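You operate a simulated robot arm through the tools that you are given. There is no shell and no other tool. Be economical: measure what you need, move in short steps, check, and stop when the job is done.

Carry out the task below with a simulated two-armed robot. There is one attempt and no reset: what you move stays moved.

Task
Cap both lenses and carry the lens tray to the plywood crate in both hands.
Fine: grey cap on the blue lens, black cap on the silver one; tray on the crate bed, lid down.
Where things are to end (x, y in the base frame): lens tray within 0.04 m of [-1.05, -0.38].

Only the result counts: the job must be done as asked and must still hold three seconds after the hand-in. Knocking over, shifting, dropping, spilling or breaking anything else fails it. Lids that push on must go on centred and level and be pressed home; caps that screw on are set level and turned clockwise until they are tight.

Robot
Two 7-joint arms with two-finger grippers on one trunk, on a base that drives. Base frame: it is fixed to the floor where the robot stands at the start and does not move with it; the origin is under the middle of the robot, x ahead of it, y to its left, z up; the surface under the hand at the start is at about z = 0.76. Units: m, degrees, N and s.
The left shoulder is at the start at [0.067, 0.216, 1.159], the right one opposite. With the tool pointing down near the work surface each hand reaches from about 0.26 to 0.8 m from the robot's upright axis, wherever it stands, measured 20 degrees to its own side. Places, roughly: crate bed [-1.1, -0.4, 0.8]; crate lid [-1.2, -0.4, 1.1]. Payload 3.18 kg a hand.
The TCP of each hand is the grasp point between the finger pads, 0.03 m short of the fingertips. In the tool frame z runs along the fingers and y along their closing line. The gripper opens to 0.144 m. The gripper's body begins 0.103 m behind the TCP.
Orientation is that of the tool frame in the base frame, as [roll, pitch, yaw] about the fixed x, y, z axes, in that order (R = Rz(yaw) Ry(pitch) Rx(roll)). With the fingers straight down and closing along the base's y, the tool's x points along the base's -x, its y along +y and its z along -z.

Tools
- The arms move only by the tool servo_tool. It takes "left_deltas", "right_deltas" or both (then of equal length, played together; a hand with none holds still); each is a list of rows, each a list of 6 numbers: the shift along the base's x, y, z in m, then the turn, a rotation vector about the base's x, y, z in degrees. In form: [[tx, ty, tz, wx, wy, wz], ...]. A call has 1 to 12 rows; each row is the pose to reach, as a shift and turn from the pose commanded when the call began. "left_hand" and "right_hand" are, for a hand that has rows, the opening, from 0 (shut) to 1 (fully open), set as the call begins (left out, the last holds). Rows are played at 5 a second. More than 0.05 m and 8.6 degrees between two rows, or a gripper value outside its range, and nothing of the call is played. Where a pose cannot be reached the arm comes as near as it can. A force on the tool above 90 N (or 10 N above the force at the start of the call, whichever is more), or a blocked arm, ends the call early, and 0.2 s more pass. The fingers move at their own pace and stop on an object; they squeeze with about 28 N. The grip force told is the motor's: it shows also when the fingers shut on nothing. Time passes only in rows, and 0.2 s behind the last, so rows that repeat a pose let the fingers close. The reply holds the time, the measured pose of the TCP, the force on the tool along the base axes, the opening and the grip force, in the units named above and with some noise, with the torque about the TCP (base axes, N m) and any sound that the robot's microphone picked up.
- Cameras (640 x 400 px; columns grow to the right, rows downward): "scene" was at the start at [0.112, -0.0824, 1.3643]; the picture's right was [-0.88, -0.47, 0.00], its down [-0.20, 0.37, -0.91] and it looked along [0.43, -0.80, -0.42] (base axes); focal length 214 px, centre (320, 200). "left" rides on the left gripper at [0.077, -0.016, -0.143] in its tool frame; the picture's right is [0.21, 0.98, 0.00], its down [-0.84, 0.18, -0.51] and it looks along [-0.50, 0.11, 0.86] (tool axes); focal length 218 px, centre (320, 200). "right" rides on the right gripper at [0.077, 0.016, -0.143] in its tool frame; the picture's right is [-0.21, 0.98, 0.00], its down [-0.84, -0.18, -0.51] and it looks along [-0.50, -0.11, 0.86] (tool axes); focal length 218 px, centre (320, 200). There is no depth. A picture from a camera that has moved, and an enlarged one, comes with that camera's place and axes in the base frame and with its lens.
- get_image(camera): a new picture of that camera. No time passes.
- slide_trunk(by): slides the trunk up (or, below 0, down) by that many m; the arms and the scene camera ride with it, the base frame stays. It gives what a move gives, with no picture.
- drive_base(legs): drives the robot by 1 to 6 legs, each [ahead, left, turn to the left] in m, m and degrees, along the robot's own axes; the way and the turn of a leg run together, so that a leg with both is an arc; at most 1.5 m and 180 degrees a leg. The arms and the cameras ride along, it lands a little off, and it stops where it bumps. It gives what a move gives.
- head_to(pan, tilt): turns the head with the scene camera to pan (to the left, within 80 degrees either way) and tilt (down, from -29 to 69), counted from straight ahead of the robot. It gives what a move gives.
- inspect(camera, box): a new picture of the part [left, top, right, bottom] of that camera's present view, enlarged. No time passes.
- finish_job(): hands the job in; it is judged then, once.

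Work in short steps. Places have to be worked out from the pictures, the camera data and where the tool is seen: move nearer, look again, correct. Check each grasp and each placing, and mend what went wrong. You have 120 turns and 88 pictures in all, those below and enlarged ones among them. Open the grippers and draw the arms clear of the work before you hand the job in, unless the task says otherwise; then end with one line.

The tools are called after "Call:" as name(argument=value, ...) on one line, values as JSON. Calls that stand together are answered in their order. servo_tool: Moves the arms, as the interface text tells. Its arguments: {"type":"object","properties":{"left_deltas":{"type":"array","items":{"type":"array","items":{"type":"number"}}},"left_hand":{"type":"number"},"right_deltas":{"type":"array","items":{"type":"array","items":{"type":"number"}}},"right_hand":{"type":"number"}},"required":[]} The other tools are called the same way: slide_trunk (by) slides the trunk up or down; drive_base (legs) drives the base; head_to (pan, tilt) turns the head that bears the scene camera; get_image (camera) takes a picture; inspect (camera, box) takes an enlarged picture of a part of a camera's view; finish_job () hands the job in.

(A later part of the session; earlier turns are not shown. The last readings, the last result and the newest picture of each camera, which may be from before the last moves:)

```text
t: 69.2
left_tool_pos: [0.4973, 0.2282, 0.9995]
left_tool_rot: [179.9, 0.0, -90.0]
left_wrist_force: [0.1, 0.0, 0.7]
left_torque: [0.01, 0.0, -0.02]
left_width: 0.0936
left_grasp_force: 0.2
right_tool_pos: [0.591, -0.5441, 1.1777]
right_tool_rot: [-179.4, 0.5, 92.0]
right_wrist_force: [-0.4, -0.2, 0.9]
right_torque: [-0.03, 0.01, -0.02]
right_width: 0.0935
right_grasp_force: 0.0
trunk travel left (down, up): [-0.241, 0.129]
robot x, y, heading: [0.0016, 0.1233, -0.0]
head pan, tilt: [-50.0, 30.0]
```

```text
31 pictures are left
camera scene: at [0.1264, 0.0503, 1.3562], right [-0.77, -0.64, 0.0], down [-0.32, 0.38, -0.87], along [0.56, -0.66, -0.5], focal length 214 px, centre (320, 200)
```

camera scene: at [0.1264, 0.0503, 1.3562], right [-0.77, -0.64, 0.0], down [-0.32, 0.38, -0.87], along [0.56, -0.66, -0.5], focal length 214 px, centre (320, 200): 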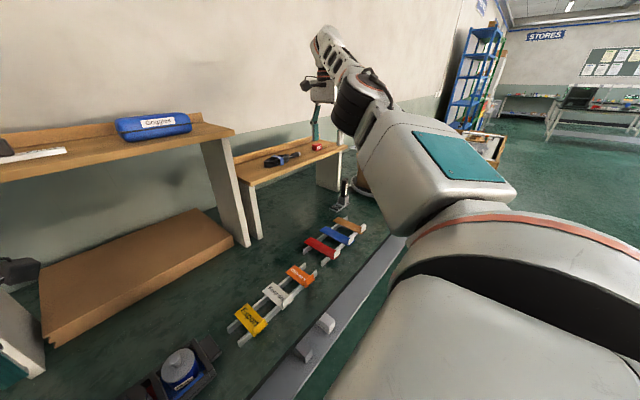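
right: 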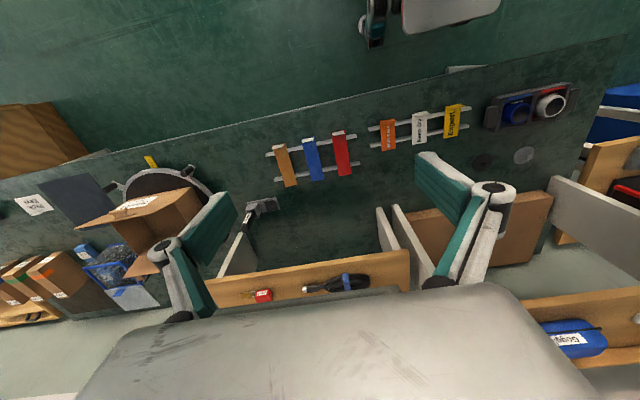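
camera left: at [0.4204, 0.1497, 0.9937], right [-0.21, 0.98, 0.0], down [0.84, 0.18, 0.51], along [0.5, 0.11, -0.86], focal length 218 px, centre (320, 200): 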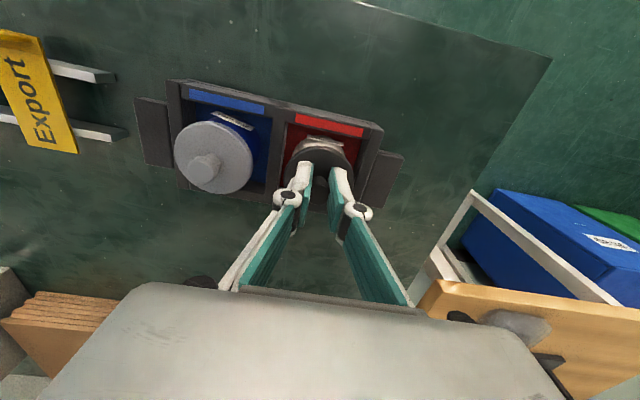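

I'll bring it back to the start-like pose, then descend straight down first, as the left did, before going inward.

Call:
servo_tool(right_deltas=[[0, 0, 0, 0, 0, 8], [0, 0, 0, 0, 0, 16], [0, 0, 0.01, 0, 0, 24], [-0.02, 0.01, 0.02, 0, 0, 32], [-0.04, 0.02, 0.03, 0, 0, 40], [-0.07, 0.04, 0.04, 0, 0, 48], [-0.1, 0.06, 0.06, 0, 0, 56], [-0.13, 0.08, 0.08, 0, 0, 64], [-0.16, 0.11, 0.1, 0, 0, 72], [-0.2, 0.14, 0.12, 0, 0, 80], [-0.235, 0.17, 0.14, 0, 0, 88], [-0.235, 0.19, 0.145, 0, 0, 88]])

Call:
servo_tool(right_deltas=[[0, 0, -0.03, 0, 0, 0], [0, 0, -0.06, 0, 0, 0], [0, 0, -0.09, 0, 0, 0], [0, 0, -0.12, 0, 0, 0], [0, 0, -0.15, 0, 0, 0], [0, 0, -0.18, 0, 0, 0], [0, 0, -0.21, 0, 0, 0], [0, 0, -0.24, 0, 0, 0], [0, 0, -0.27, 0, 0, 0]])

```text
refused: row 10 steps farther than a row can; nothing moved
```

```text
t: 71.2
left_tool_pos: [0.497, 0.2275, 1.0009]
left_tool_rot: [-179.9, 0.1, -90.0]
left_wrist_force: [-0.5, -0.4, 0.1]
left_torque: [0.03, -0.05, 0.02]
left_width: 0.0936
left_grasp_force: 0.0
right_tool_pos: [0.5918, -0.5381, 1.1661]
right_tool_rot: [-178.3, -1.2, 91.3]
right_wrist_force: [-1.0, 0.4, 0.7]
right_torque: [-0.04, -0.03, 0.0]
right_width: 0.0937
right_grasp_force: 0.1
right hand out of reach, approached as far as the arm can: row 1, 2, 3, 4, 5, 6, 7, 8, 9
trunk travel left (down, up): [-0.241, 0.129]
robot x, y, heading: [-0.0005, 0.1249, -0.3]
head pan, tilt: [-50.0, 30.0]
```

The first call was refused because a step was too long, and the second changed almost nothing. Retrying the retract with smaller steps.

Call:
servo_tool(right_deltas=[[0, 0, 0.01, 0, 0, 8], [0, 0, 0.02, 0, 0, 16], [-0.02, 0.01, 0.03, 0, 0, 24], [-0.04, 0.02, 0.04, 0, 0, 32], [-0.06, 0.04, 0.05, 0, 0, 40], [-0.08, 0.06, 0.065, 0, 0, 48], [-0.105, 0.08, 0.08, 0, 0, 56], [-0.13, 0.1, 0.095, 0, 0, 64], [-0.155, 0.12, 0.11, 0, 0, 72], [-0.185, 0.14, 0.125, 0, 0, 80], [-0.21, 0.165, 0.14, 0, 0, 88], [-0.235, 0.19, 0.15, 0, 0, 88]])

```text
t: 73.8
left_tool_pos: [0.4979, 0.2277, 1.0014]
left_tool_rot: [179.9, 0.0, -90.0]
left_wrist_force: [-0.2, -0.5, -0.1]
left_torque: [-0.03, -0.01, -0.01]
left_width: 0.0937
left_grasp_force: 0.1
right_tool_pos: [0.3449, -0.3521, 1.3201]
right_tool_rot: [-179.9, 0.1, 178.3]
right_wrist_force: [0.0, 0.3, 0.4]
right_torque: [0.0, 0.02, -0.02]
right_width: 0.0933
right_grasp_force: 0.2
right hand out of reach, approached as far as the arm can: row 1, 2, 3, 4, 5, 6
trunk travel left (down, up): [-0.241, 0.129]
robot x, y, heading: [0.0038, 0.1206, 0.2]
head pan, tilt: [-50.0, 30.0]
```

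Back at the start-like pose and level. Now straight down, moving slightly inward.

Call:
servo_tool(right_deltas=[[0, 0.0, -0.04, 0, 0, 0], [0, 0.0, -0.08, 0, 0, 0], [0, 0.0, -0.12, 0, 0, 0], [0, 0.0, -0.16, 0, 0, 0], [0, 0.0, -0.2, 0, 0, 0], [0, 0.0, -0.24, 0, 0, 0], [0, 0.0, -0.28, 0, 0, 0]])

```text
t: 75.4
left_tool_pos: [0.4997, 0.2274, 0.9988]
left_tool_rot: [179.8, 0.2, -90.0]
left_wrist_force: [0.2, 0.0, 0.1]
left_torque: [0.0, 0.02, 0.01]
left_width: 0.0939
left_grasp_force: 0.1
right_tool_pos: [0.3494, -0.3568, 1.0359]
right_tool_rot: [179.8, 0.0, 178.0]
right_wrist_force: [-0.5, 0.1, 0.0]
right_torque: [0.0, 0.03, 0.0]
right_width: 0.0937
right_grasp_force: 0.0
trunk travel left (down, up): [-0.241, 0.129]
robot x, y, heading: [-0.0007, 0.1206, -0.2]
head pan, tilt: [-50.0, 30.0]
```

Descent worked. Now inward and forward at this height, still at yaw 180.

Call:
servo_tool(right_deltas=[[0.015, 0.035, 0, 0, 0, 0], [0.03, 0.07, 0, 0, 0, 0], [0.045, 0.105, 0, 0, 0, 0], [0.06, 0.14, 0, 0, 0, 0], [0.075, 0.175, 0, 0, 0, 0], [0.09, 0.21, 0, 0, 0, 0], [0.105, 0.245, 0, 0, 0, 0]])

```text
t: 77.0
left_tool_pos: [0.4992, 0.2287, 0.998]
left_tool_rot: [179.8, 0.0, -90.1]
left_wrist_force: [0.4, 0.9, -1.1]
left_torque: [-0.03, 0.06, 0.01]
left_width: 0.0938
left_grasp_force: 0.0
right_tool_pos: [0.4642, -0.2802, 1.1075]
right_tool_rot: [178.2, -1.3, 179.9]
right_wrist_force: [0.3, -0.3, -0.1]
right_torque: [-0.01, 0.03, -0.02]
right_width: 0.0935
right_grasp_force: 0.0
right hand out of reach, approached as far as the arm can: row 1, 2, 3, 4, 5, 6, 7
trunk travel left (down, up): [-0.241, 0.129]
robot x, y, heading: [-0.0043, 0.1233, -0.3]
head pan, tilt: [-50.0, 30.0]
```

Inward motion is limited at this yaw. I'll test whether turning the wrist the other way (+) frees it.

Call:
servo_tool(right_deltas=[[0, 0, 0, 0, 0, 8], [0, 0, 0, 0, 0, 16], [0, 0, 0, 0, 0, 24], [0, 0, 0, 0, 0, 32], [0, 0, 0, 0, 0, 40], [0, 0.03, 0, 0, 0, 45], [0, 0.06, 0, 0, 0, 45], [0, 0.09, 0, 0, 0, 45], [0, 0.12, 0, 0, 0, 45]])

```text
t: 79.0
left_tool_pos: [0.498, 0.2279, 0.9999]
left_tool_rot: [179.9, 0.0, -90.0]
left_wrist_force: [0.1, 0.5, -0.8]
left_torque: [0.02, 0.01, -0.02]
left_width: 0.0934
left_grasp_force: 0.2
right_tool_pos: [0.4647, -0.1636, 1.1052]
right_tool_rot: [180.0, 0.2, -136.9]
right_wrist_force: [1.0, 0.5, -1.2]
right_torque: [-0.02, 0.0, 0.01]
right_width: 0.0935
right_grasp_force: 0.0
trunk travel left (down, up): [-0.241, 0.129]
robot x, y, heading: [-0.0012, 0.1217, -0.1]
head pan, tilt: [-50.0, 30.0]
```

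That frees it, so I'll use yaw −90 for the right hand as well. Moving to above the right handle.

Call:
servo_tool(right_deltas=[[0, 0.0, 0, 0, 0, 8], [0, 0.0, 0, 0, 0, 16], [0, 0.02, 0, 0, 0, 24], [0.01, 0.05, -0.01, 0, 0, 32], [0.02, 0.08, -0.03, 0, 0, 40], [0.03, 0.11, -0.05, 0, 0, 47], [0.035, 0.14, -0.075, 0, 0, 47], [0.035, 0.178, -0.1, 0, 0, 47], [0.035, 0.178, -0.105, 0, 0, 47]])

Call:
head_to(pan=0, tilt=55)

Call:
inspect(camera="scene", box=[210, 80, 430, 230])

```text
t: 81.0
left_tool_pos: [0.4989, 0.2274, 1.001]
left_tool_rot: [180.0, 0.2, -90.0]
left_wrist_force: [-0.4, 0.4, -0.1]
left_torque: [0.0, 0.02, -0.02]
left_width: 0.0935
left_grasp_force: 0.1
right_tool_pos: [0.4857, -0.0243, 1.0268]
right_tool_rot: [-179.9, 0.2, -90.1]
right_wrist_force: [0.1, 0.0, -0.2]
right_torque: [-0.03, 0.04, 0.01]
right_width: 0.0937
right_grasp_force: 0.1
right hand out of reach, approached as far as the arm can: row 7, 8, 9
trunk travel left (down, up): [-0.241, 0.129]
robot x, y, heading: [0.0011, 0.1215, 0.1]
head pan, tilt: [-50.0, 30.0]
```

```text
t: 82.2
left_tool_pos: [0.4984, 0.2284, 1.0004]
left_tool_rot: [179.8, 0.1, -90.1]
left_wrist_force: [0.2, 0.0, -0.4]
left_torque: [-0.01, 0.01, 0.01]
left_width: 0.0935
left_grasp_force: 0.0
right_tool_pos: [0.4855, -0.024, 1.0281]
right_tool_rot: [180.0, 0.2, -90.1]
right_wrist_force: [0.4, -0.4, 0.6]
right_torque: [0.01, 0.04, 0.04]
right_width: 0.0933
right_grasp_force: 0.1
trunk travel left (down, up): [-0.241, 0.129]
robot x, y, heading: [-0.0011, 0.1196, -0.1]
head pan, tilt: [0.0, 55.0]
```

```text
2.67 times, centred on (320, 155) of scene
camera zoom: at [0.1404, 0.1194, 1.3203], right [0.0, -1.0, 0.0], down [-0.82, 0.0, -0.57], along [0.57, 0.0, -0.82], focal length 572 px, centre (320, 320)
```

zoom: 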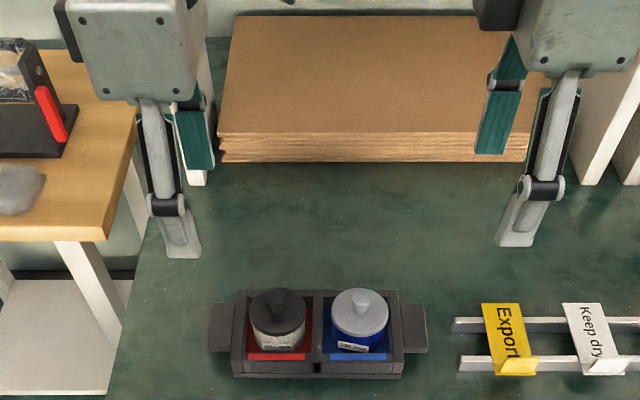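

The right hand stops at y −0.024. Strafing 0.055 m further left brings both handles within reach.

Call:
drive_base(legs=[[0, 0.055, 0]])

Call:
servo_tool(left_deltas=[[0, -0.014, 0, 0, 0, 0], [0, -0.028, 0, 0, 0, 0], [0, -0.042, 0, 0, 0, 0], [0, -0.055, 0, 0, 0, 0]], right_deltas=[[0.004, -0.005, 0, 0, 0, 0], [0.008, -0.01, 0, 0, 0, 0], [0.012, -0.014, -0.01, 0, 0, 0], [0.014, -0.017, -0.027, 0, 0, 0]])

```text
t: 83.4
left_tool_pos: [0.4977, 0.2817, 0.9999]
left_tool_rot: [180.0, 0.0, -90.0]
left_wrist_force: [-0.7, 0.8, 0.6]
left_torque: [-0.01, -0.01, 0.02]
left_width: 0.0936
left_grasp_force: 0.0
right_tool_pos: [0.4844, 0.0299, 1.0278]
right_tool_rot: [-180.0, 0.2, -90.1]
right_wrist_force: [0.2, -0.1, 0.5]
right_torque: [-0.01, 0.01, -0.03]
right_width: 0.0935
right_grasp_force: 0.1
trunk travel left (down, up): [-0.241, 0.129]
robot x, y, heading: [0.0023, 0.1789, -0.0]
head pan, tilt: [0.0, 55.0]
```

```text
t: 84.4
left_tool_pos: [0.4972, 0.2254, 1.0009]
left_tool_rot: [179.9, 0.1, -90.1]
left_wrist_force: [1.0, -0.3, -0.1]
left_torque: [0.0, -0.02, 0.01]
left_width: 0.0938
left_grasp_force: 0.0
right_tool_pos: [0.4985, 0.0125, 1.0005]
right_tool_rot: [180.0, 0.3, -90.3]
right_wrist_force: [1.0, 0.0, 0.8]
right_torque: [0.01, 0.01, -0.04]
right_width: 0.0938
right_grasp_force: 0.1
trunk travel left (down, up): [-0.241, 0.129]
robot x, y, heading: [-0.0004, 0.1754, -0.1]
head pan, tilt: [0.0, 55.0]
```

Handle centres are about y 0.231 and 0.013. The fingers must stand just outside the body walls, so I'll aim for y 0.232 and 0.011, x 0.500, descend to z 0.86 and check.

Call:
servo_tool(left_deltas=[[0.001, 0.006, -0.04, 0, 0, 0], [0.002, 0.006, -0.08, 0, 0, 0], [0.002, 0.006, -0.12, 0, 0, 0], [0.002, 0.006, -0.14, 0, 0, 0]], right_deltas=[[0.001, -0.001, -0.04, 0, 0, 0.3], [0.001, -0.001, -0.08, 0, 0, 0.3], [0.001, -0.001, -0.12, 0, 0, 0.3], [0.001, -0.001, -0.14, 0, 0, 0.3]])

Call:
inspect(camera="scene", box=[260, 140, 380, 225])

```text
t: 85.4
left_tool_pos: [0.5, 0.2322, 0.86]
left_tool_rot: [179.9, 0.2, -90.1]
left_wrist_force: [-0.7, 0.1, 0.5]
left_torque: [0.01, -0.01, -0.01]
left_width: 0.0935
left_grasp_force: 0.0
right_tool_pos: [0.4925, -0.0033, 0.8669]
right_tool_rot: [-180.0, 0.4, -90.0]
right_wrist_force: [-0.9, 0.3, 0.3]
right_torque: [0.0, -0.02, 0.0]
right_width: 0.0937
right_grasp_force: 0.1
right hand out of reach, approached as far as the arm can: row 3, 4
trunk travel left (down, up): [-0.241, 0.129]
robot x, y, heading: [-0.0026, 0.1748, 0.0]
head pan, tilt: [0.0, 55.0]
```

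```text
4.71 times, centred on (320, 182) of scene
camera zoom: at [0.1405, 0.1732, 1.3203], right [0.0, -1.0, 0.0], down [-0.82, 0.0, -0.57], along [0.57, 0.0, -0.82], focal length 1009 px, centre (320, 282)
```

zoom: 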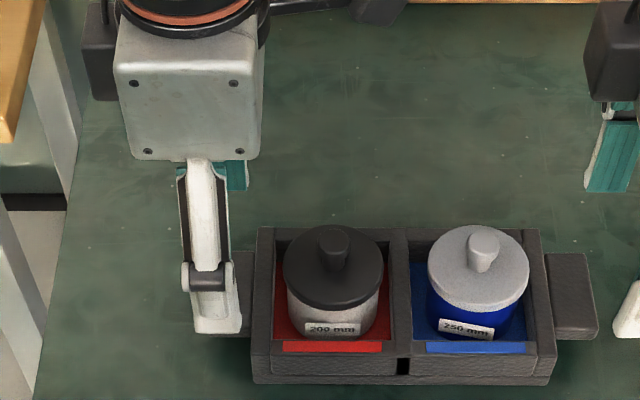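

The right hand's inward limit tightens with lower height. I'll raise both hands, strafe another 0.08 m left, and retry.

Call:
servo_tool(left_deltas=[[0, 0, 0.04, 0, 0, 0], [0, 0, 0.08, 0, 0, 0], [0, 0, 0.12, 0, 0, 0]], right_deltas=[[0, 0, 0.04, 0, 0, 0], [0, 0, 0.08, 0, 0, 0], [0, 0, 0.12, 0, 0, 0]])

Call:
drive_base(legs=[[0, 0.08, 0]])

Call:
servo_tool(left_deltas=[[0, -0.02, 0, 0, 0, 0], [0, -0.04, 0, 0, 0, 0], [0, -0.06, 0, 0, 0, 0], [0, -0.08, 0, 0, 0, 0]], right_deltas=[[0.002, -0.016, 0, 0, 0, 0], [0.004, -0.032, 0, 0, 0, 0], [0.006, -0.048, 0, 0, 0, 0], [0.0075, -0.0655, 0, 0, 0, 0]])

```text
t: 86.2
left_tool_pos: [0.4999, 0.2341, 0.9808]
left_tool_rot: [-179.9, 0.1, -90.1]
left_wrist_force: [-0.6, -0.1, -0.3]
left_torque: [-0.04, -0.06, 0.02]
left_width: 0.0935
left_grasp_force: 0.1
right_tool_pos: [0.4906, -0.0008, 0.9861]
right_tool_rot: [-179.9, 0.2, -89.8]
right_wrist_force: [-0.3, -0.3, 0.0]
right_torque: [-0.01, -0.03, 0.03]
right_width: 0.0938
right_grasp_force: 0.0
trunk travel left (down, up): [-0.241, 0.129]
robot x, y, heading: [0.0003, 0.1719, -0.3]
head pan, tilt: [0.0, 55.0]
```

```text
t: 87.5
left_tool_pos: [0.5003, 0.3155, 0.9795]
left_tool_rot: [179.9, 0.0, -90.1]
left_wrist_force: [-0.7, -1.0, -1.3]
left_torque: [0.01, 0.0, -0.03]
left_width: 0.0936
left_grasp_force: 0.1
right_tool_pos: [0.4929, 0.0798, 0.9837]
right_tool_rot: [-179.9, 0.2, -89.8]
right_wrist_force: [-0.9, -0.6, 0.1]
right_torque: [0.0, -0.04, -0.02]
right_width: 0.0938
right_grasp_force: 0.0
trunk travel left (down, up): [-0.241, 0.129]
robot x, y, heading: [0.0006, 0.2593, -0.1]
head pan, tilt: [0.0, 55.0]
```

```text
t: 88.5
left_tool_pos: [0.5007, 0.2338, 0.9791]
left_tool_rot: [179.9, 0.2, -89.9]
left_wrist_force: [0.0, -0.2, -0.1]
left_torque: [0.04, 0.04, 0.0]
left_width: 0.0938
left_grasp_force: 0.0
right_tool_pos: [0.501, 0.0149, 0.9849]
right_tool_rot: [179.9, 0.2, -89.9]
right_wrist_force: [-0.5, -0.6, -0.1]
right_torque: [-0.02, 0.01, -0.02]
right_width: 0.0935
right_grasp_force: 0.1
trunk travel left (down, up): [-0.241, 0.129]
robot x, y, heading: [0.001, 0.2571, -0.3]
head pan, tilt: [0.0, 55.0]
```

Both hands reached. Descending to about 0.86 again.

Call:
servo_tool(left_deltas=[[0, -0.0015, -0.04, 0, 0, 0], [0, -0.0015, -0.08, 0, 0, 0], [0, -0.0015, -0.119, 0, 0, 0], [0, -0.0015, -0.119, 0, 0, 0]], right_deltas=[[0, -0.0035, -0.04, 0, 0, 0], [0, -0.0035, -0.08, 0, 0, 0], [0, -0.0035, -0.12, 0, 0, 0], [0, -0.0035, -0.125, 0, 0, 0]])

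Call:
inspect(camera="scene", box=[280, 140, 400, 225])

Call:
get_image(camera="left")

Call:
get_image(camera="right")

```text
t: 89.5
left_tool_pos: [0.5007, 0.2328, 0.8616]
left_tool_rot: [-180.0, 0.0, -90.1]
left_wrist_force: [0.6, -0.2, 0.0]
left_torque: [-0.03, -0.03, -0.02]
left_width: 0.0937
left_grasp_force: 0.1
right_tool_pos: [0.5021, 0.011, 0.8596]
right_tool_rot: [-179.9, 0.2, -89.7]
right_wrist_force: [0.3, 0.8, 0.3]
right_torque: [-0.03, -0.03, 0.01]
right_width: 0.0936
right_grasp_force: 0.0
trunk travel left (down, up): [-0.241, 0.129]
robot x, y, heading: [-0.0021, 0.2538, -0.0]
head pan, tilt: [0.0, 55.0]
```

```text
4.71 times, centred on (340, 182) of scene
camera zoom: at [0.1396, 0.2547, 1.3206], right [0.0, -1.0, 0.0], down [-0.82, 0.0, -0.57], along [0.57, 0.0, -0.82], focal length 1009 px, centre (226, 282)
```

zoom: 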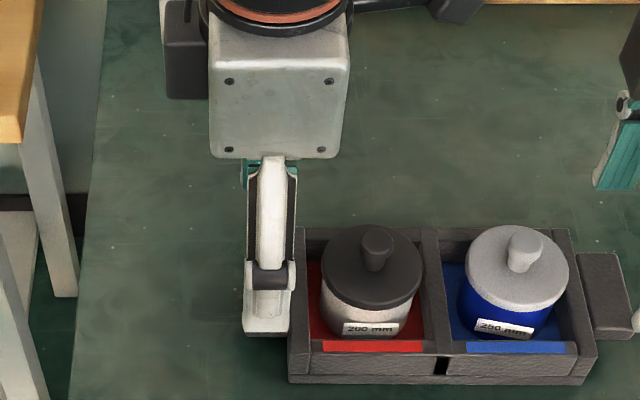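

```text
27 pictures are left
camera left: at [0.5174, 0.1565, 1.0048], right [-0.98, -0.21, 0.0], down [-0.18, 0.84, 0.51], along [-0.11, 0.5, -0.86], focal length 218 px, centre (320, 200)
```

left: 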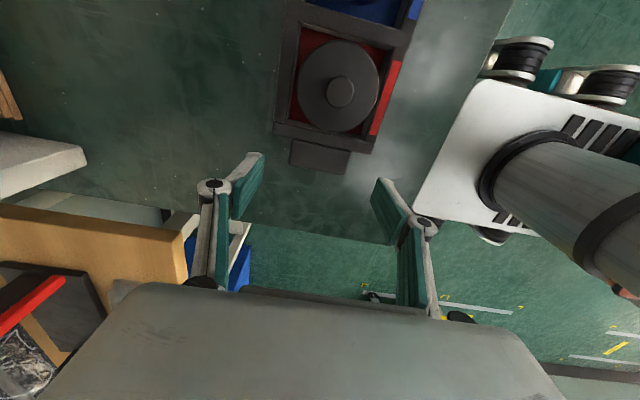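

```text
26 pictures are left
camera right: at [0.4843, -0.0663, 1.0028], right [-0.98, 0.21, 0.0], down [0.18, 0.84, 0.51], along [0.11, 0.5, -0.86], focal length 218 px, centre (320, 200)
```

right: 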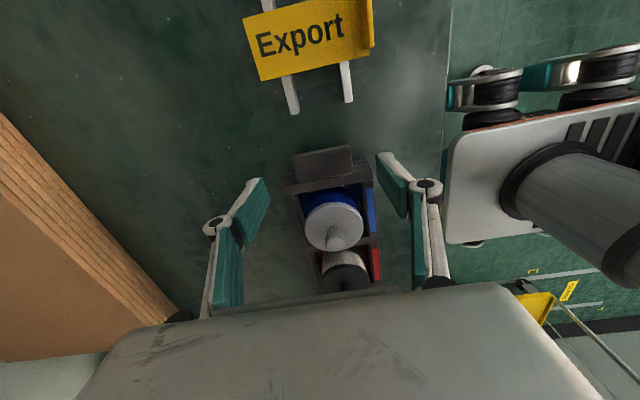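

The handles are at (0.5006, 0.2317) and (0.499, 0.015), straddled by the fingers. I'll descend to z about 0.803 and close both.

Call:
servo_tool(left_deltas=[[0, 0.001, -0.03, 0, 0, 0], [0, 0.001, -0.05, 0, 0, 0], [0, 0.001, -0.058, 0, 0, 0], [0, 0.001, -0.058, 0, 0, 0]], right_deltas=[[-0.002, 0.001, -0.03, 0, 0, 0], [-0.002, 0.001, -0.05, 0, 0, 0], [-0.002, 0.001, -0.056, 0, 0, 0], [-0.002, 0.001, -0.056, 0, 0, 0]])

Call:
servo_tool(left_deltas=[[0, 0, 0, 0, 0, 0], [0, 0, 0, 0, 0, 0], [0, 0, 0, 0, 0, 0], [0, 0, 0, 0, 0, 0]], right_deltas=[[0, 0, 0, 0, 0, 0], [0, 0, 0, 0, 0, 0], [0, 0, 0, 0, 0, 0], [0, 0, 0, 0, 0, 0]], left_hand=0, right_hand=0)

```text
t: 90.5
left_tool_pos: [0.5002, 0.2339, 0.8025]
left_tool_rot: [179.9, 0.0, -90.0]
left_wrist_force: [0.1, 0.5, -0.3]
left_torque: [0.02, -0.02, 0.01]
left_width: 0.0936
left_grasp_force: 0.1
right_tool_pos: [0.4984, 0.0121, 0.804]
right_tool_rot: [-180.0, 0.3, -89.7]
right_wrist_force: [-0.9, 0.1, -0.8]
right_torque: [-0.01, 0.0, 0.02]
right_width: 0.0935
right_grasp_force: 0.1
trunk travel left (down, up): [-0.241, 0.129]
robot x, y, heading: [0.0009, 0.2588, -0.2]
head pan, tilt: [0.0, 55.0]
```

```text
t: 91.5
left_tool_pos: [0.5006, 0.234, 0.8015]
left_tool_rot: [179.9, 0.1, -90.1]
left_wrist_force: [0.3, 1.1, 1.8]
left_torque: [0.02, -0.1, -0.03]
left_width: 0.0581
left_grasp_force: 28.5
right_tool_pos: [0.4988, 0.0118, 0.804]
right_tool_rot: [180.0, 0.3, -89.7]
right_wrist_force: [0.4, 0.4, 0.2]
right_torque: [-0.01, -0.06, -0.15]
right_width: 0.0579
right_grasp_force: 28.2
trunk travel left (down, up): [-0.241, 0.129]
robot x, y, heading: [0.0003, 0.2579, -0.1]
head pan, tilt: [0.0, 55.0]
```

Both handles are gripped (58 mm each). Lifting together slowly.

Call:
servo_tool(left_deltas=[[0, 0, 0.01, 0, 0, 0], [0, 0, 0.02, 0, 0, 0], [0, 0, 0.04, 0, 0, 0], [0, 0, 0.06, 0, 0, 0]], right_deltas=[[0, 0, 0.01, 0, 0, 0], [0, 0, 0.02, 0, 0, 0], [0, 0, 0.04, 0, 0, 0], [0, 0, 0.06, 0, 0, 0]])

Call:
get_image(camera="scene")

```text
t: 92.5
left_tool_pos: [0.5002, 0.2338, 0.8608]
left_tool_rot: [-180.0, -0.1, -90.1]
left_wrist_force: [-2.7, -10.0, -0.4]
left_torque: [-0.49, 0.13, -0.18]
left_width: 0.0582
left_grasp_force: 28.0
right_tool_pos: [0.4986, 0.0121, 0.8644]
right_tool_rot: [180.0, 0.3, -89.8]
right_wrist_force: [2.7, 10.6, -4.2]
right_torque: [0.05, -0.13, -0.46]
right_width: 0.0585
right_grasp_force: 27.5
trunk travel left (down, up): [-0.241, 0.129]
robot x, y, heading: [0.0012, 0.2573, 0.2]
head pan, tilt: [0.0, 55.0]
```

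```text
25 pictures are left
camera scene: at [0.1403, 0.2544, 1.3203], right [0.0, -1.0, 0.0], down [-0.82, 0.0, -0.57], along [0.57, 0.0, -0.82], focal length 214 px, centre (320, 200)
```

scene: 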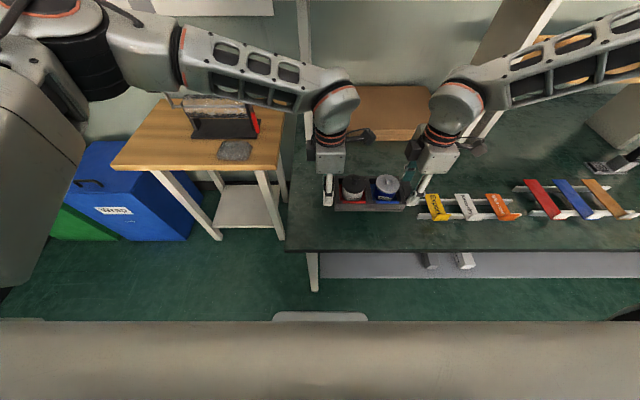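

The tray is up with a slight 10 N internal tension. I'll ease the hands 1 mm closer, raise to about 0.96, back away from the table and look right.

Call:
servo_tool(left_deltas=[[0, -0.001, 0.02, 0, 0, 0], [0, -0.001, 0.05, 0, 0, 0], [0, -0.001, 0.08, 0, 0, 0], [0, -0.001, 0.1, 0, 0, 0]], right_deltas=[[0, 0.001, 0.02, 0, 0, 0], [0, 0.001, 0.05, 0, 0, 0], [0, 0.001, 0.08, 0, 0, 0], [0, 0.001, 0.1, 0, 0, 0]])

Call:
drive_base(legs=[[-0.3, 0, 0]])

Call:
head_to(pan=-80, tilt=25)

Call:
get_image(camera="scene")

```text
t: 93.5
left_tool_pos: [0.5017, 0.2344, 0.962]
left_tool_rot: [179.8, 0.2, -90.0]
left_wrist_force: [-3.9, -0.9, -5.0]
left_torque: [0.4, 0.13, -0.39]
left_width: 0.0581
left_grasp_force: 27.8
right_tool_pos: [0.4986, 0.0119, 0.9631]
right_tool_rot: [-180.0, 0.2, -89.9]
right_wrist_force: [3.0, 0.9, 2.0]
right_torque: [0.43, -0.18, -0.5]
right_width: 0.0584
right_grasp_force: 28.1
trunk travel left (down, up): [-0.241, 0.129]
robot x, y, heading: [0.0019, 0.2583, -0.3]
head pan, tilt: [0.0, 55.0]
```

```text
t: 95.6
left_tool_pos: [0.1929, 0.2317, 0.9623]
left_tool_rot: [179.9, 0.0, -90.3]
left_wrist_force: [-3.9, 8.1, -0.8]
left_torque: [-0.03, 0.08, -0.41]
left_width: 0.0582
left_grasp_force: 28.0
right_tool_pos: [0.1887, 0.0101, 0.9636]
right_tool_rot: [-179.9, 0.2, -90.0]
right_wrist_force: [4.2, -8.9, -3.7]
right_torque: [-0.27, -0.04, -0.48]
right_width: 0.0584
right_grasp_force: 27.7
trunk travel left (down, up): [-0.241, 0.129]
robot x, y, heading: [-0.3099, 0.2553, -0.4]
head pan, tilt: [0.0, 55.0]
```

```text
t: 97.2
left_tool_pos: [0.1925, 0.233, 0.9604]
left_tool_rot: [179.9, 0.0, -90.3]
left_wrist_force: [-1.3, 0.4, -1.7]
left_torque: [-0.08, 0.04, -0.25]
left_width: 0.0584
left_grasp_force: 27.9
right_tool_pos: [0.1889, 0.0118, 0.9622]
right_tool_rot: [179.9, 0.2, -90.2]
right_wrist_force: [3.4, 0.6, -2.8]
right_torque: [-0.03, -0.01, -0.39]
right_width: 0.0584
right_grasp_force: 28.2
trunk travel left (down, up): [-0.241, 0.129]
robot x, y, heading: [-0.3085, 0.2563, -0.3]
head pan, tilt: [-80.0, 25.0]
```

```text
24 pictures are left
camera scene: at [-0.2249, 0.1645, 1.3642], right [-0.99, -0.17, 0.0], down [-0.07, 0.42, -0.91], along [0.15, -0.89, -0.42], focal length 214 px, centre (320, 200)
```

scene: 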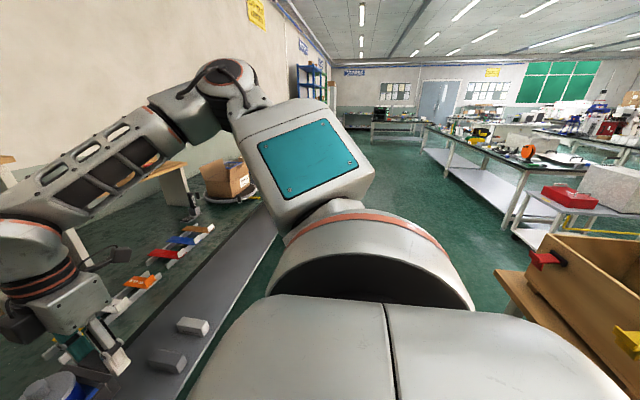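

The plywood crate stands behind to the right, with its near corner around (−0.7, −0.35). I'll check the left rear for free space before turning.

Call:
head_to(pan=80, tilt=25)

Call:
get_image(camera="scene")

```text
t: 99.6
left_tool_pos: [0.1918, 0.2322, 0.9622]
left_tool_rot: [179.9, 0.1, -90.3]
left_wrist_force: [-3.3, 0.3, -3.3]
left_torque: [0.05, 0.06, -0.36]
left_width: 0.0584
left_grasp_force: 27.7
right_tool_pos: [0.1887, 0.0096, 0.9616]
right_tool_rot: [179.9, 0.2, -90.0]
right_wrist_force: [3.2, 0.4, -1.2]
right_torque: [0.05, -0.06, -0.43]
right_width: 0.0584
right_grasp_force: 28.0
trunk travel left (down, up): [-0.241, 0.129]
robot x, y, heading: [-0.31, 0.2585, -0.3]
head pan, tilt: [80.0, 25.0]
```

```text
23 pictures are left
camera scene: at [-0.2237, 0.3459, 1.3642], right [0.98, -0.18, 0.0], down [-0.08, -0.42, -0.91], along [0.16, 0.89, -0.42], focal length 214 px, centre (320, 200)
```

scene: 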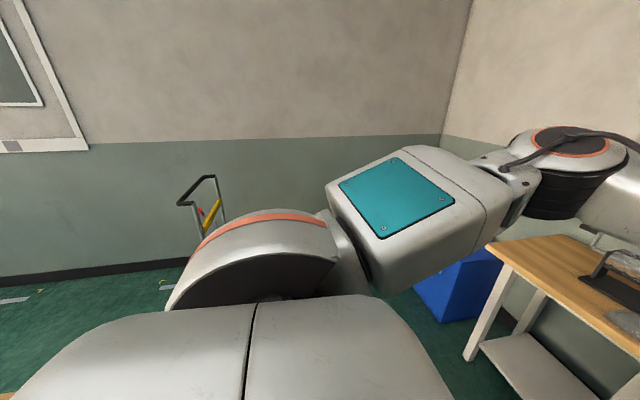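

The left rear is open. I'll strafe 0.45 m left, turn left 180° in clear space, and look ahead.

Call:
drive_base(legs=[[0, 0.45, 0], [0, 0, 90]])

Call:
drive_base(legs=[[0, 0, 90]])

Call:
head_to(pan=40, tilt=30)

Call:
get_image(camera="scene")

```text
t: 107.9
left_tool_pos: [-0.2781, 1.2143, 0.9616]
left_tool_rot: [179.9, 0.1, -1.0]
left_wrist_force: [0.2, -2.4, -2.2]
left_torque: [-0.02, 0.04, -0.28]
left_width: 0.0582
left_grasp_force: 27.9
right_tool_pos: [-0.0549, 1.2069, 0.9616]
right_tool_rot: [179.8, 0.2, -0.6]
right_wrist_force: [0.0, 2.9, -2.5]
right_torque: [0.05, 0.01, -0.39]
right_width: 0.0582
right_grasp_force: 28.2
trunk travel left (down, up): [-0.241, 0.129]
robot x, y, heading: [-0.3057, 0.7132, 88.9]
head pan, tilt: [80.0, 25.0]
```

```text
t: 112.2
left_tool_pos: [-0.8076, 0.7354, 0.9621]
left_tool_rot: [179.9, 0.2, 89.6]
left_wrist_force: [3.3, 0.5, -2.5]
left_torque: [-0.08, -0.02, -0.28]
left_width: 0.0579
left_grasp_force: 28.0
right_tool_pos: [-0.8053, 0.9571, 0.9624]
right_tool_rot: [179.9, 0.2, 89.9]
right_wrist_force: [-3.7, -0.2, -0.6]
right_torque: [-0.06, 0.04, -0.4]
right_width: 0.0584
right_grasp_force: 27.9
trunk travel left (down, up): [-0.241, 0.129]
robot x, y, heading: [-0.3068, 0.7128, 179.7]
head pan, tilt: [80.0, 25.0]
```

```text
t: 113.3
left_tool_pos: [-0.8077, 0.7371, 0.9621]
left_tool_rot: [179.9, 0.1, 89.7]
left_wrist_force: [2.2, 0.5, -1.7]
left_torque: [0.07, -0.06, -0.12]
left_width: 0.0582
left_grasp_force: 27.9
right_tool_pos: [-0.8048, 0.9574, 0.9633]
right_tool_rot: [-179.9, 0.2, 89.8]
right_wrist_force: [-1.2, -0.1, -3.1]
right_torque: [0.06, 0.03, -0.29]
right_width: 0.0583
right_grasp_force: 28.2
trunk travel left (down, up): [-0.241, 0.129]
robot x, y, heading: [-0.3041, 0.7117, 179.8]
head pan, tilt: [40.0, 30.0]
```

```text
22 pictures are left
camera scene: at [-0.4419, 0.6538, 1.3562], right [-0.64, 0.77, 0.0], down [0.38, 0.32, -0.87], along [-0.67, -0.55, -0.5], focal length 214 px, centre (320, 200)
```

scene: 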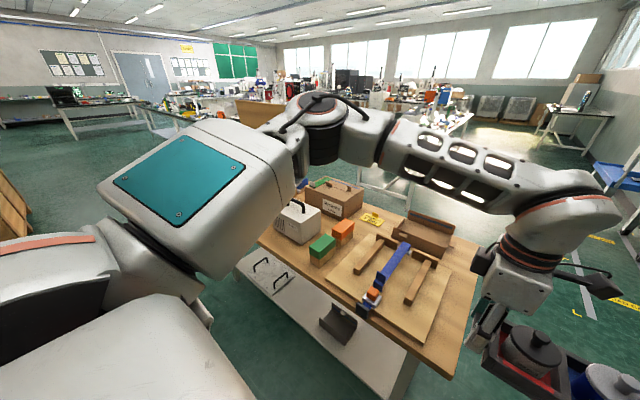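

I see a workbench at x < −0.8, y 0…0.73, and the tray overhangs its edge at safe height. I'll back off 0.22 m first, strafe left about 0.75 m, then look for the crate.

Call:
drive_base(legs=[[-0.22, 0, 0], [0, 0.75, 0]])

Call:
head_to(pan=25, tilt=35)

Call:
get_image(camera="scene")

```text
t: 121.5
left_tool_pos: [-0.5931, -0.0103, 0.9611]
left_tool_rot: [179.9, 0.0, 89.8]
left_wrist_force: [2.4, -0.1, -1.6]
left_torque: [0.02, -0.02, -0.23]
left_width: 0.0582
left_grasp_force: 28.1
right_tool_pos: [-0.59, 0.2113, 0.9624]
right_tool_rot: [180.0, 0.2, 90.0]
right_wrist_force: [-1.8, -0.3, -1.1]
right_torque: [-0.01, 0.03, -0.34]
right_width: 0.0586
right_grasp_force: 28.3
trunk travel left (down, up): [-0.241, 0.129]
robot x, y, heading: [-0.0923, -0.0338, 179.6]
head pan, tilt: [40.0, 30.0]
```

```text
t: 122.3
left_tool_pos: [-0.5929, -0.0093, 0.9616]
left_tool_rot: [179.8, 0.1, 89.8]
left_wrist_force: [1.7, 0.1, -2.1]
left_torque: [0.0, -0.01, -0.04]
left_width: 0.0584
left_grasp_force: 28.1
right_tool_pos: [-0.5906, 0.2122, 0.962]
right_tool_rot: [180.0, 0.3, 89.9]
right_wrist_force: [-0.9, -0.6, -2.2]
right_torque: [0.05, 0.0, -0.21]
right_width: 0.0581
right_grasp_force: 27.7
trunk travel left (down, up): [-0.241, 0.129]
robot x, y, heading: [-0.094, -0.0331, 179.6]
head pan, tilt: [25.0, 35.0]
```

```text
21 pictures are left
camera scene: at [-0.2372, -0.0719, 1.3485], right [-0.42, 0.91, 0.0], down [0.52, 0.24, -0.82], along [-0.74, -0.34, -0.57], focal length 214 px, centre (320, 200)
```

scene: 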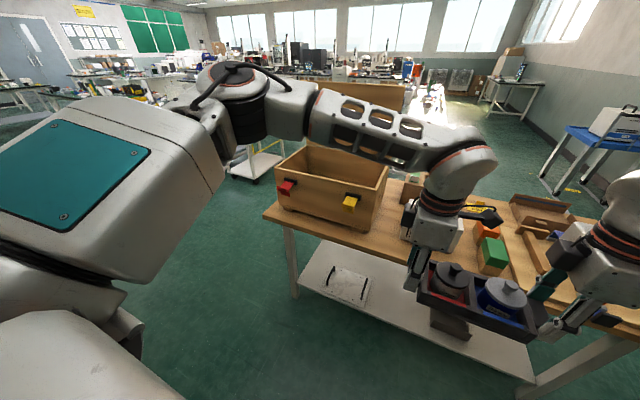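

The crate is visible with its front at x about −0.83, y −0.55…−0.13. I'll enlarge it.

Call:
inspect(camera="scene", box=[255, 60, 445, 250])

```text
2.11 times, centred on (350, 155) of scene
camera zoom: at [-0.2372, -0.0719, 1.3485], right [-0.42, 0.91, 0.0], down [0.52, 0.24, -0.82], along [-0.74, -0.34, -0.57], focal length 452 px, centre (257, 295)
```

zoom: 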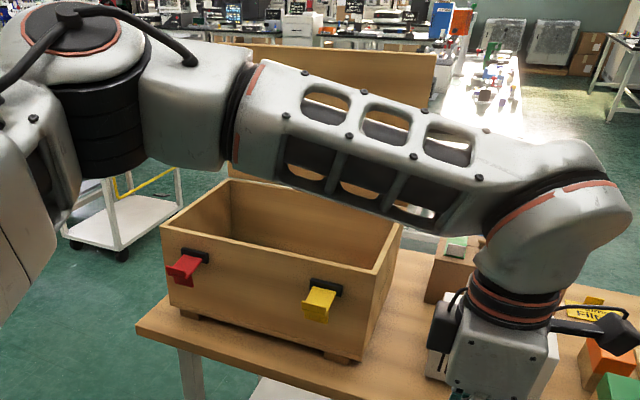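

The crate rim is at about z 0.96 and the bed about 0.79; the lid stands open at the back, its top near 1.19. I'll raise the trunk 0.1 and strafe left so the tray lines up with the crate in y.

Call:
slide_trunk(by=0.1)

Call:
drive_base(legs=[[0, 0.487, 0.4]])

Call:
head_to(pan=0, tilt=35)

Call:
get_image(camera="scene")

```text
t: 123.6
left_tool_pos: [-0.5934, -0.0094, 1.061]
left_tool_rot: [179.8, 0.1, 89.7]
left_wrist_force: [3.1, 0.0, -2.0]
left_torque: [0.07, -0.1, -0.23]
left_width: 0.0584
left_grasp_force: 28.3
right_tool_pos: [-0.5898, 0.2121, 1.0629]
right_tool_rot: [180.0, 0.2, 90.0]
right_wrist_force: [-3.1, 0.4, -2.5]
right_torque: [0.02, 0.05, -0.41]
right_width: 0.058
right_grasp_force: 28.3
trunk travel left (down, up): [-0.341, 0.029]
robot x, y, heading: [-0.0908, -0.0325, 179.9]
head pan, tilt: [25.0, 35.0]
```

```text
t: 128.5
left_tool_pos: [-0.5936, -0.5129, 1.062]
left_tool_rot: [179.9, 0.1, 90.2]
left_wrist_force: [2.7, 0.1, -1.1]
left_torque: [0.06, -0.01, -0.25]
left_width: 0.0583
left_grasp_force: 28.1
right_tool_pos: [-0.5923, -0.29, 1.0625]
right_tool_rot: [179.8, 0.2, 90.4]
right_wrist_force: [-2.9, -0.3, -3.0]
right_torque: [0.0, 0.05, -0.37]
right_width: 0.0583
right_grasp_force: 27.6
trunk travel left (down, up): [-0.341, 0.029]
robot x, y, heading: [-0.0912, -0.5335, -179.7]
head pan, tilt: [25.0, 35.0]
```

```text
t: 129.4
left_tool_pos: [-0.594, -0.5122, 1.0611]
left_tool_rot: [179.8, 0.1, 90.2]
left_wrist_force: [0.8, -0.5, -1.4]
left_torque: [0.06, -0.02, -0.03]
left_width: 0.0582
left_grasp_force: 28.0
right_tool_pos: [-0.5924, -0.2894, 1.0623]
right_tool_rot: [179.9, 0.2, 90.4]
right_wrist_force: [-0.6, 0.9, -2.0]
right_torque: [0.02, 0.0, -0.24]
right_width: 0.0583
right_grasp_force: 27.9
trunk travel left (down, up): [-0.341, 0.029]
robot x, y, heading: [-0.0925, -0.5292, -179.9]
head pan, tilt: [0.0, 35.0]
```

```text
19 pictures are left
camera scene: at [-0.2189, -0.5324, 1.4506], right [0.0, 1.0, 0.0], down [0.57, 0.0, -0.82], along [-0.82, 0.0, -0.57], focal length 214 px, centre (320, 200)
```

scene: 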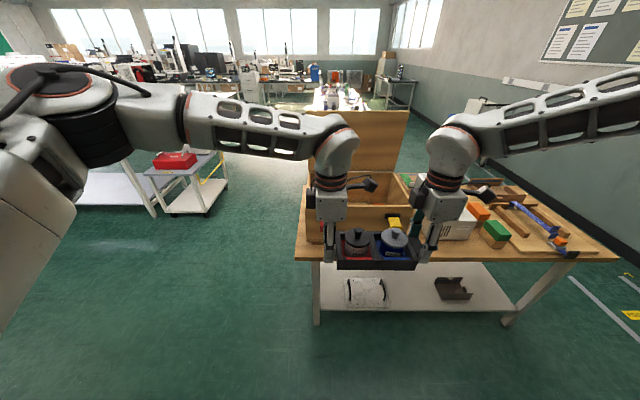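

The tray is centred at y −0.40. I'll zoom on the crate to measure its walls relative to that.

Call:
inspect(camera="scene", box=[280, 90, 450, 280])

```text
2.11 times, centred on (365, 185) of scene
camera zoom: at [-0.2189, -0.5324, 1.4506], right [0.0, 1.0, 0.0], down [0.57, 0.0, -0.82], along [-0.82, 0.0, -0.57], focal length 452 px, centre (225, 232)
```

zoom: 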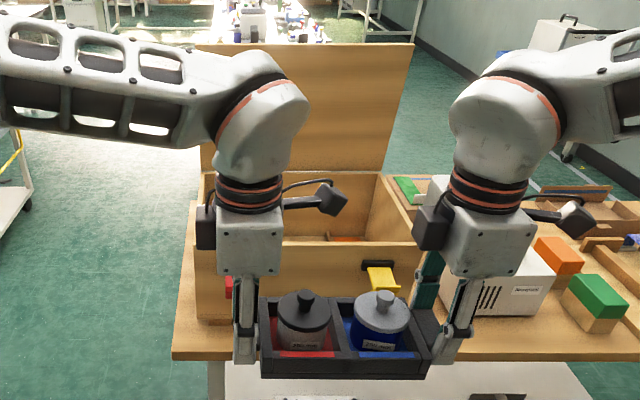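

The crate's interior is about x −0.90…−1.18, y −0.57…−0.17, so the tray's y −0.40 fits. I'll extend both arms 0.155 m forward here in free air, in small synchronous steps.

Call:
servo_tool(left_deltas=[[-0.02, 0, 0, 0, 0, 0], [-0.04, 0, 0, 0, 0, 0], [-0.06, 0, 0, 0, 0, 0], [-0.08, 0, 0, 0, 0, 0]], right_deltas=[[-0.02, 0, 0, 0, 0, 0], [-0.04, 0, 0, 0, 0, 0], [-0.06, 0, 0, 0, 0, 0], [-0.08, 0, 0, 0, 0, 0]])

```text
t: 130.4
left_tool_pos: [-0.6736, -0.5115, 1.063]
left_tool_rot: [179.7, 0.2, 90.2]
left_wrist_force: [1.4, -3.0, -5.8]
left_torque: [-0.39, -0.04, -0.22]
left_width: 0.0586
left_grasp_force: 28.2
right_tool_pos: [-0.6737, -0.2891, 1.0605]
right_tool_rot: [179.8, 0.2, 90.4]
right_wrist_force: [-1.6, 3.4, 0.6]
right_torque: [-0.36, -0.01, -0.16]
right_width: 0.0583
right_grasp_force: 27.7
trunk travel left (down, up): [-0.341, 0.029]
robot x, y, heading: [-0.0917, -0.5312, -179.7]
head pan, tilt: [0.0, 35.0]
```

Good, no trouble. I'll extend the remaining 0.07 m.

Call:
servo_tool(left_deltas=[[-0.02, 0, 0, 0, 0, 0], [-0.04, 0, 0, 0, 0, 0], [-0.06, 0, 0, 0, 0, 0], [-0.07, 0, 0, 0, 0, 0]], right_deltas=[[-0.02, 0, 0, 0, 0, 0], [-0.04, 0, 0, 0, 0, 0], [-0.06, 0, 0, 0, 0, 0], [-0.07, 0, 0, 0, 0, 0]])

```text
t: 131.4
left_tool_pos: [-0.742, -0.5089, 1.0624]
left_tool_rot: [179.7, 0.0, 90.0]
left_wrist_force: [5.1, 24.1, -0.9]
left_torque: [0.4, -0.09, -0.34]
left_width: 0.0594
left_grasp_force: 27.5
right_tool_pos: [-0.7105, -0.2658, 1.0689]
right_tool_rot: [-180.0, 0.3, 90.6]
right_wrist_force: [-6.1, -24.0, -2.1]
right_torque: [-0.49, 0.15, -0.29]
right_width: 0.0593
right_grasp_force: 28.0
right hand out of reach, approached as far as the arm can: row 2, 3, 4
trunk travel left (down, up): [-0.341, 0.029]
robot x, y, heading: [-0.092, -0.5283, -179.8]
head pan, tilt: [0.0, 35.0]
```

The right arm hit its limit and was pulled aside. I'm bringing both back at once to the earlier good pose.

Call:
servo_tool(left_deltas=[[0.015, 0, 0, 0, 0, 0], [0.033, 0, 0, 0, 0, 0], [0.05, 0, 0, 0, 0, 0], [0.07, -0.002, 0, 0, 0, 0]], right_deltas=[[0.0, -0.008, -0.003, 0, 0, 0], [0.005, -0.015, -0.006, 0, 0, 0], [0.02, -0.022, -0.008, 0, 0, 0], [0.0375, -0.023, -0.008, 0, 0, -0.3]])

Call:
inspect(camera="scene", box=[290, 150, 460, 300])

```text
t: 132.4
left_tool_pos: [-0.6735, -0.5162, 1.0637]
left_tool_rot: [179.9, 0.3, 90.5]
left_wrist_force: [2.1, -29.6, -1.1]
left_torque: [-0.56, 0.02, -0.31]
left_width: 0.0584
left_grasp_force: 28.1
right_tool_pos: [-0.6704, -0.2862, 1.0611]
right_tool_rot: [179.9, 0.0, 89.8]
right_wrist_force: [-1.9, 31.0, -2.9]
right_torque: [0.67, 0.04, -0.16]
right_width: 0.0587
right_grasp_force: 28.3
right hand out of reach, approached as far as the arm can: row 1, 2
trunk travel left (down, up): [-0.341, 0.029]
robot x, y, heading: [-0.0902, -0.5344, -179.8]
head pan, tilt: [0.0, 35.0]
```

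```text
2.67 times, centred on (375, 225) of scene
camera zoom: at [-0.2174, -0.5328, 1.4508], right [0.0, 1.0, 0.0], down [0.57, 0.0, -0.82], along [-0.82, 0.0, -0.57], focal length 572 px, centre (173, 133)
```

zoom: 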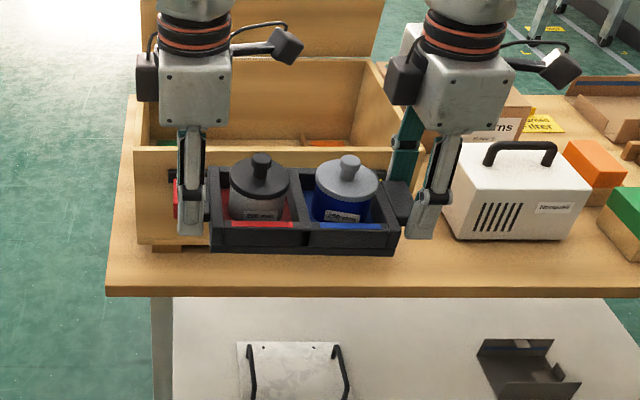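

The tray is still held, but the right fingers slid outward on their handle and there's 30 N of squeeze. I'll push the right hand inward gently to slide it back on.

Call:
servo_tool(left_deltas=[[0, 0.001, 0, 0, 0, 0], [0, 0.002, 0, 0, 0, 0], [0, 0.003, 0, 0, 0, 0], [0, 0.003, 0, 0, 0, 0]], right_deltas=[[0, -0.003, 0, 0, 0, 0], [0, -0.006, 0, 0, 0, 0], [0, -0.009, 0, 0, 0, 0], [0, -0.009, 0, 0, 0, 0]])

Call:
inspect(camera="scene", box=[320, 180, 430, 260])

```text
t: 133.4
left_tool_pos: [-0.6739, -0.511, 1.0617]
left_tool_rot: [179.8, 0.2, 90.4]
left_wrist_force: [3.2, -29.8, -0.4]
left_torque: [-0.5, 0.01, -0.41]
left_width: 0.0583
left_grasp_force: 28.0
right_tool_pos: [-0.6722, -0.2962, 1.0604]
right_tool_rot: [-180.0, 0.2, 90.0]
right_wrist_force: [-3.9, 29.8, -3.1]
right_torque: [0.74, 0.04, -0.35]
right_width: 0.0583
right_grasp_force: 28.1
trunk travel left (down, up): [-0.341, 0.029]
robot x, y, heading: [-0.0927, -0.5301, -180.1]
head pan, tilt: [0.0, 35.0]
```

```text
5.00 times, centred on (375, 220) of scene
camera zoom: at [-0.219, -0.5323, 1.4506], right [0.0, 1.0, 0.0], down [0.57, 0.0, -0.82], along [-0.82, 0.0, -0.57], focal length 1072 px, centre (45, 100)
```

zoom: 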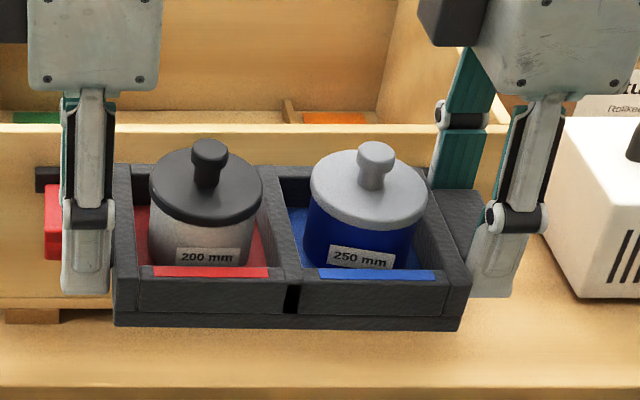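

The hands slid to a 0.215 m spacing and the left is flush with the body. One more right-hand push of 8 mm, then relax 3 mm.

Call:
servo_tool(left_deltas=[[0, 0.0, 0, 0, 0, 0], [0, 0.0, 0, 0, 0, 0], [0, 0.0, 0, 0, 0, 0], [0, 0.0, 0, 0, 0, 0], [0, -0.0015, 0, 0, 0, 0], [0, -0.0015, 0, 0, 0, 0]], right_deltas=[[0, -0.003, 0, 0, 0, 0], [0, -0.006, 0, 0, 0, 0], [0, -0.008, 0, 0, 0, 0], [0, -0.008, 0, 0, 0, 0], [0, -0.0055, 0, 0, 0, 0], [0, -0.0055, 0, 0, 0, 0]])

```text
t: 134.8
left_tool_pos: [-0.6722, -0.5116, 1.0615]
left_tool_rot: [179.8, 0.2, 90.1]
left_wrist_force: [5.7, -29.0, -1.4]
left_torque: [-0.78, -0.14, -0.61]
left_width: 0.0583
left_grasp_force: 27.7
right_tool_pos: [-0.6733, -0.302, 1.061]
right_tool_rot: [-180.0, 0.0, 90.0]
right_wrist_force: [-6.5, 28.4, -2.1]
right_torque: [0.74, 0.09, -0.7]
right_width: 0.0584
right_grasp_force: 28.2
trunk travel left (down, up): [-0.341, 0.029]
robot x, y, heading: [-0.0929, -0.5328, -179.6]
head pan, tilt: [0.0, 35.0]
```

Grip spacing is now 0.21 m, well onto the handles. I'll relax the squeeze, then drive ahead with the tray above the rim, stopping with about 0.35 m to the table edge.

Call:
servo_tool(left_deltas=[[0, -0.0015, 0, 0, 0, 0], [0, -0.003, 0, 0, 0, 0]], right_deltas=[[0, 0.0015, 0, 0, 0, 0], [0, 0.003, 0, 0, 0, 0]])

Call:
drive_base(legs=[[0.2, 0, 0]])

```text
t: 135.4
left_tool_pos: [-0.671, -0.5112, 1.0613]
left_tool_rot: [179.8, -0.1, 90.0]
left_wrist_force: [4.5, -1.7, -3.2]
left_torque: [-0.28, -0.25, 0.16]
left_width: 0.0581
left_grasp_force: 28.1
right_tool_pos: [-0.6721, -0.302, 1.0606]
right_tool_rot: [179.9, 0.4, 90.3]
right_wrist_force: [-4.3, 1.9, -1.3]
right_torque: [0.15, 0.23, -1.06]
right_width: 0.0587
right_grasp_force: 27.3
trunk travel left (down, up): [-0.341, 0.029]
robot x, y, heading: [-0.0915, -0.5307, -179.9]
head pan, tilt: [0.0, 35.0]
```

```text
t: 137.0
left_tool_pos: [-0.869, -0.5155, 1.0612]
left_tool_rot: [179.8, 0.0, 90.3]
left_wrist_force: [2.0, 29.5, -1.3]
left_torque: [0.53, -0.07, -0.25]
left_width: 0.0583
left_grasp_force: 28.5
right_tool_pos: [-0.8689, -0.3021, 1.0611]
right_tool_rot: [179.9, 0.3, 90.3]
right_wrist_force: [-3.0, -30.6, -1.6]
right_torque: [-0.64, 0.0, -0.24]
right_width: 0.0584
right_grasp_force: 27.5
trunk travel left (down, up): [-0.341, 0.029]
robot x, y, heading: [-0.2901, -0.5295, -179.7]
head pan, tilt: [0.0, 35.0]
```

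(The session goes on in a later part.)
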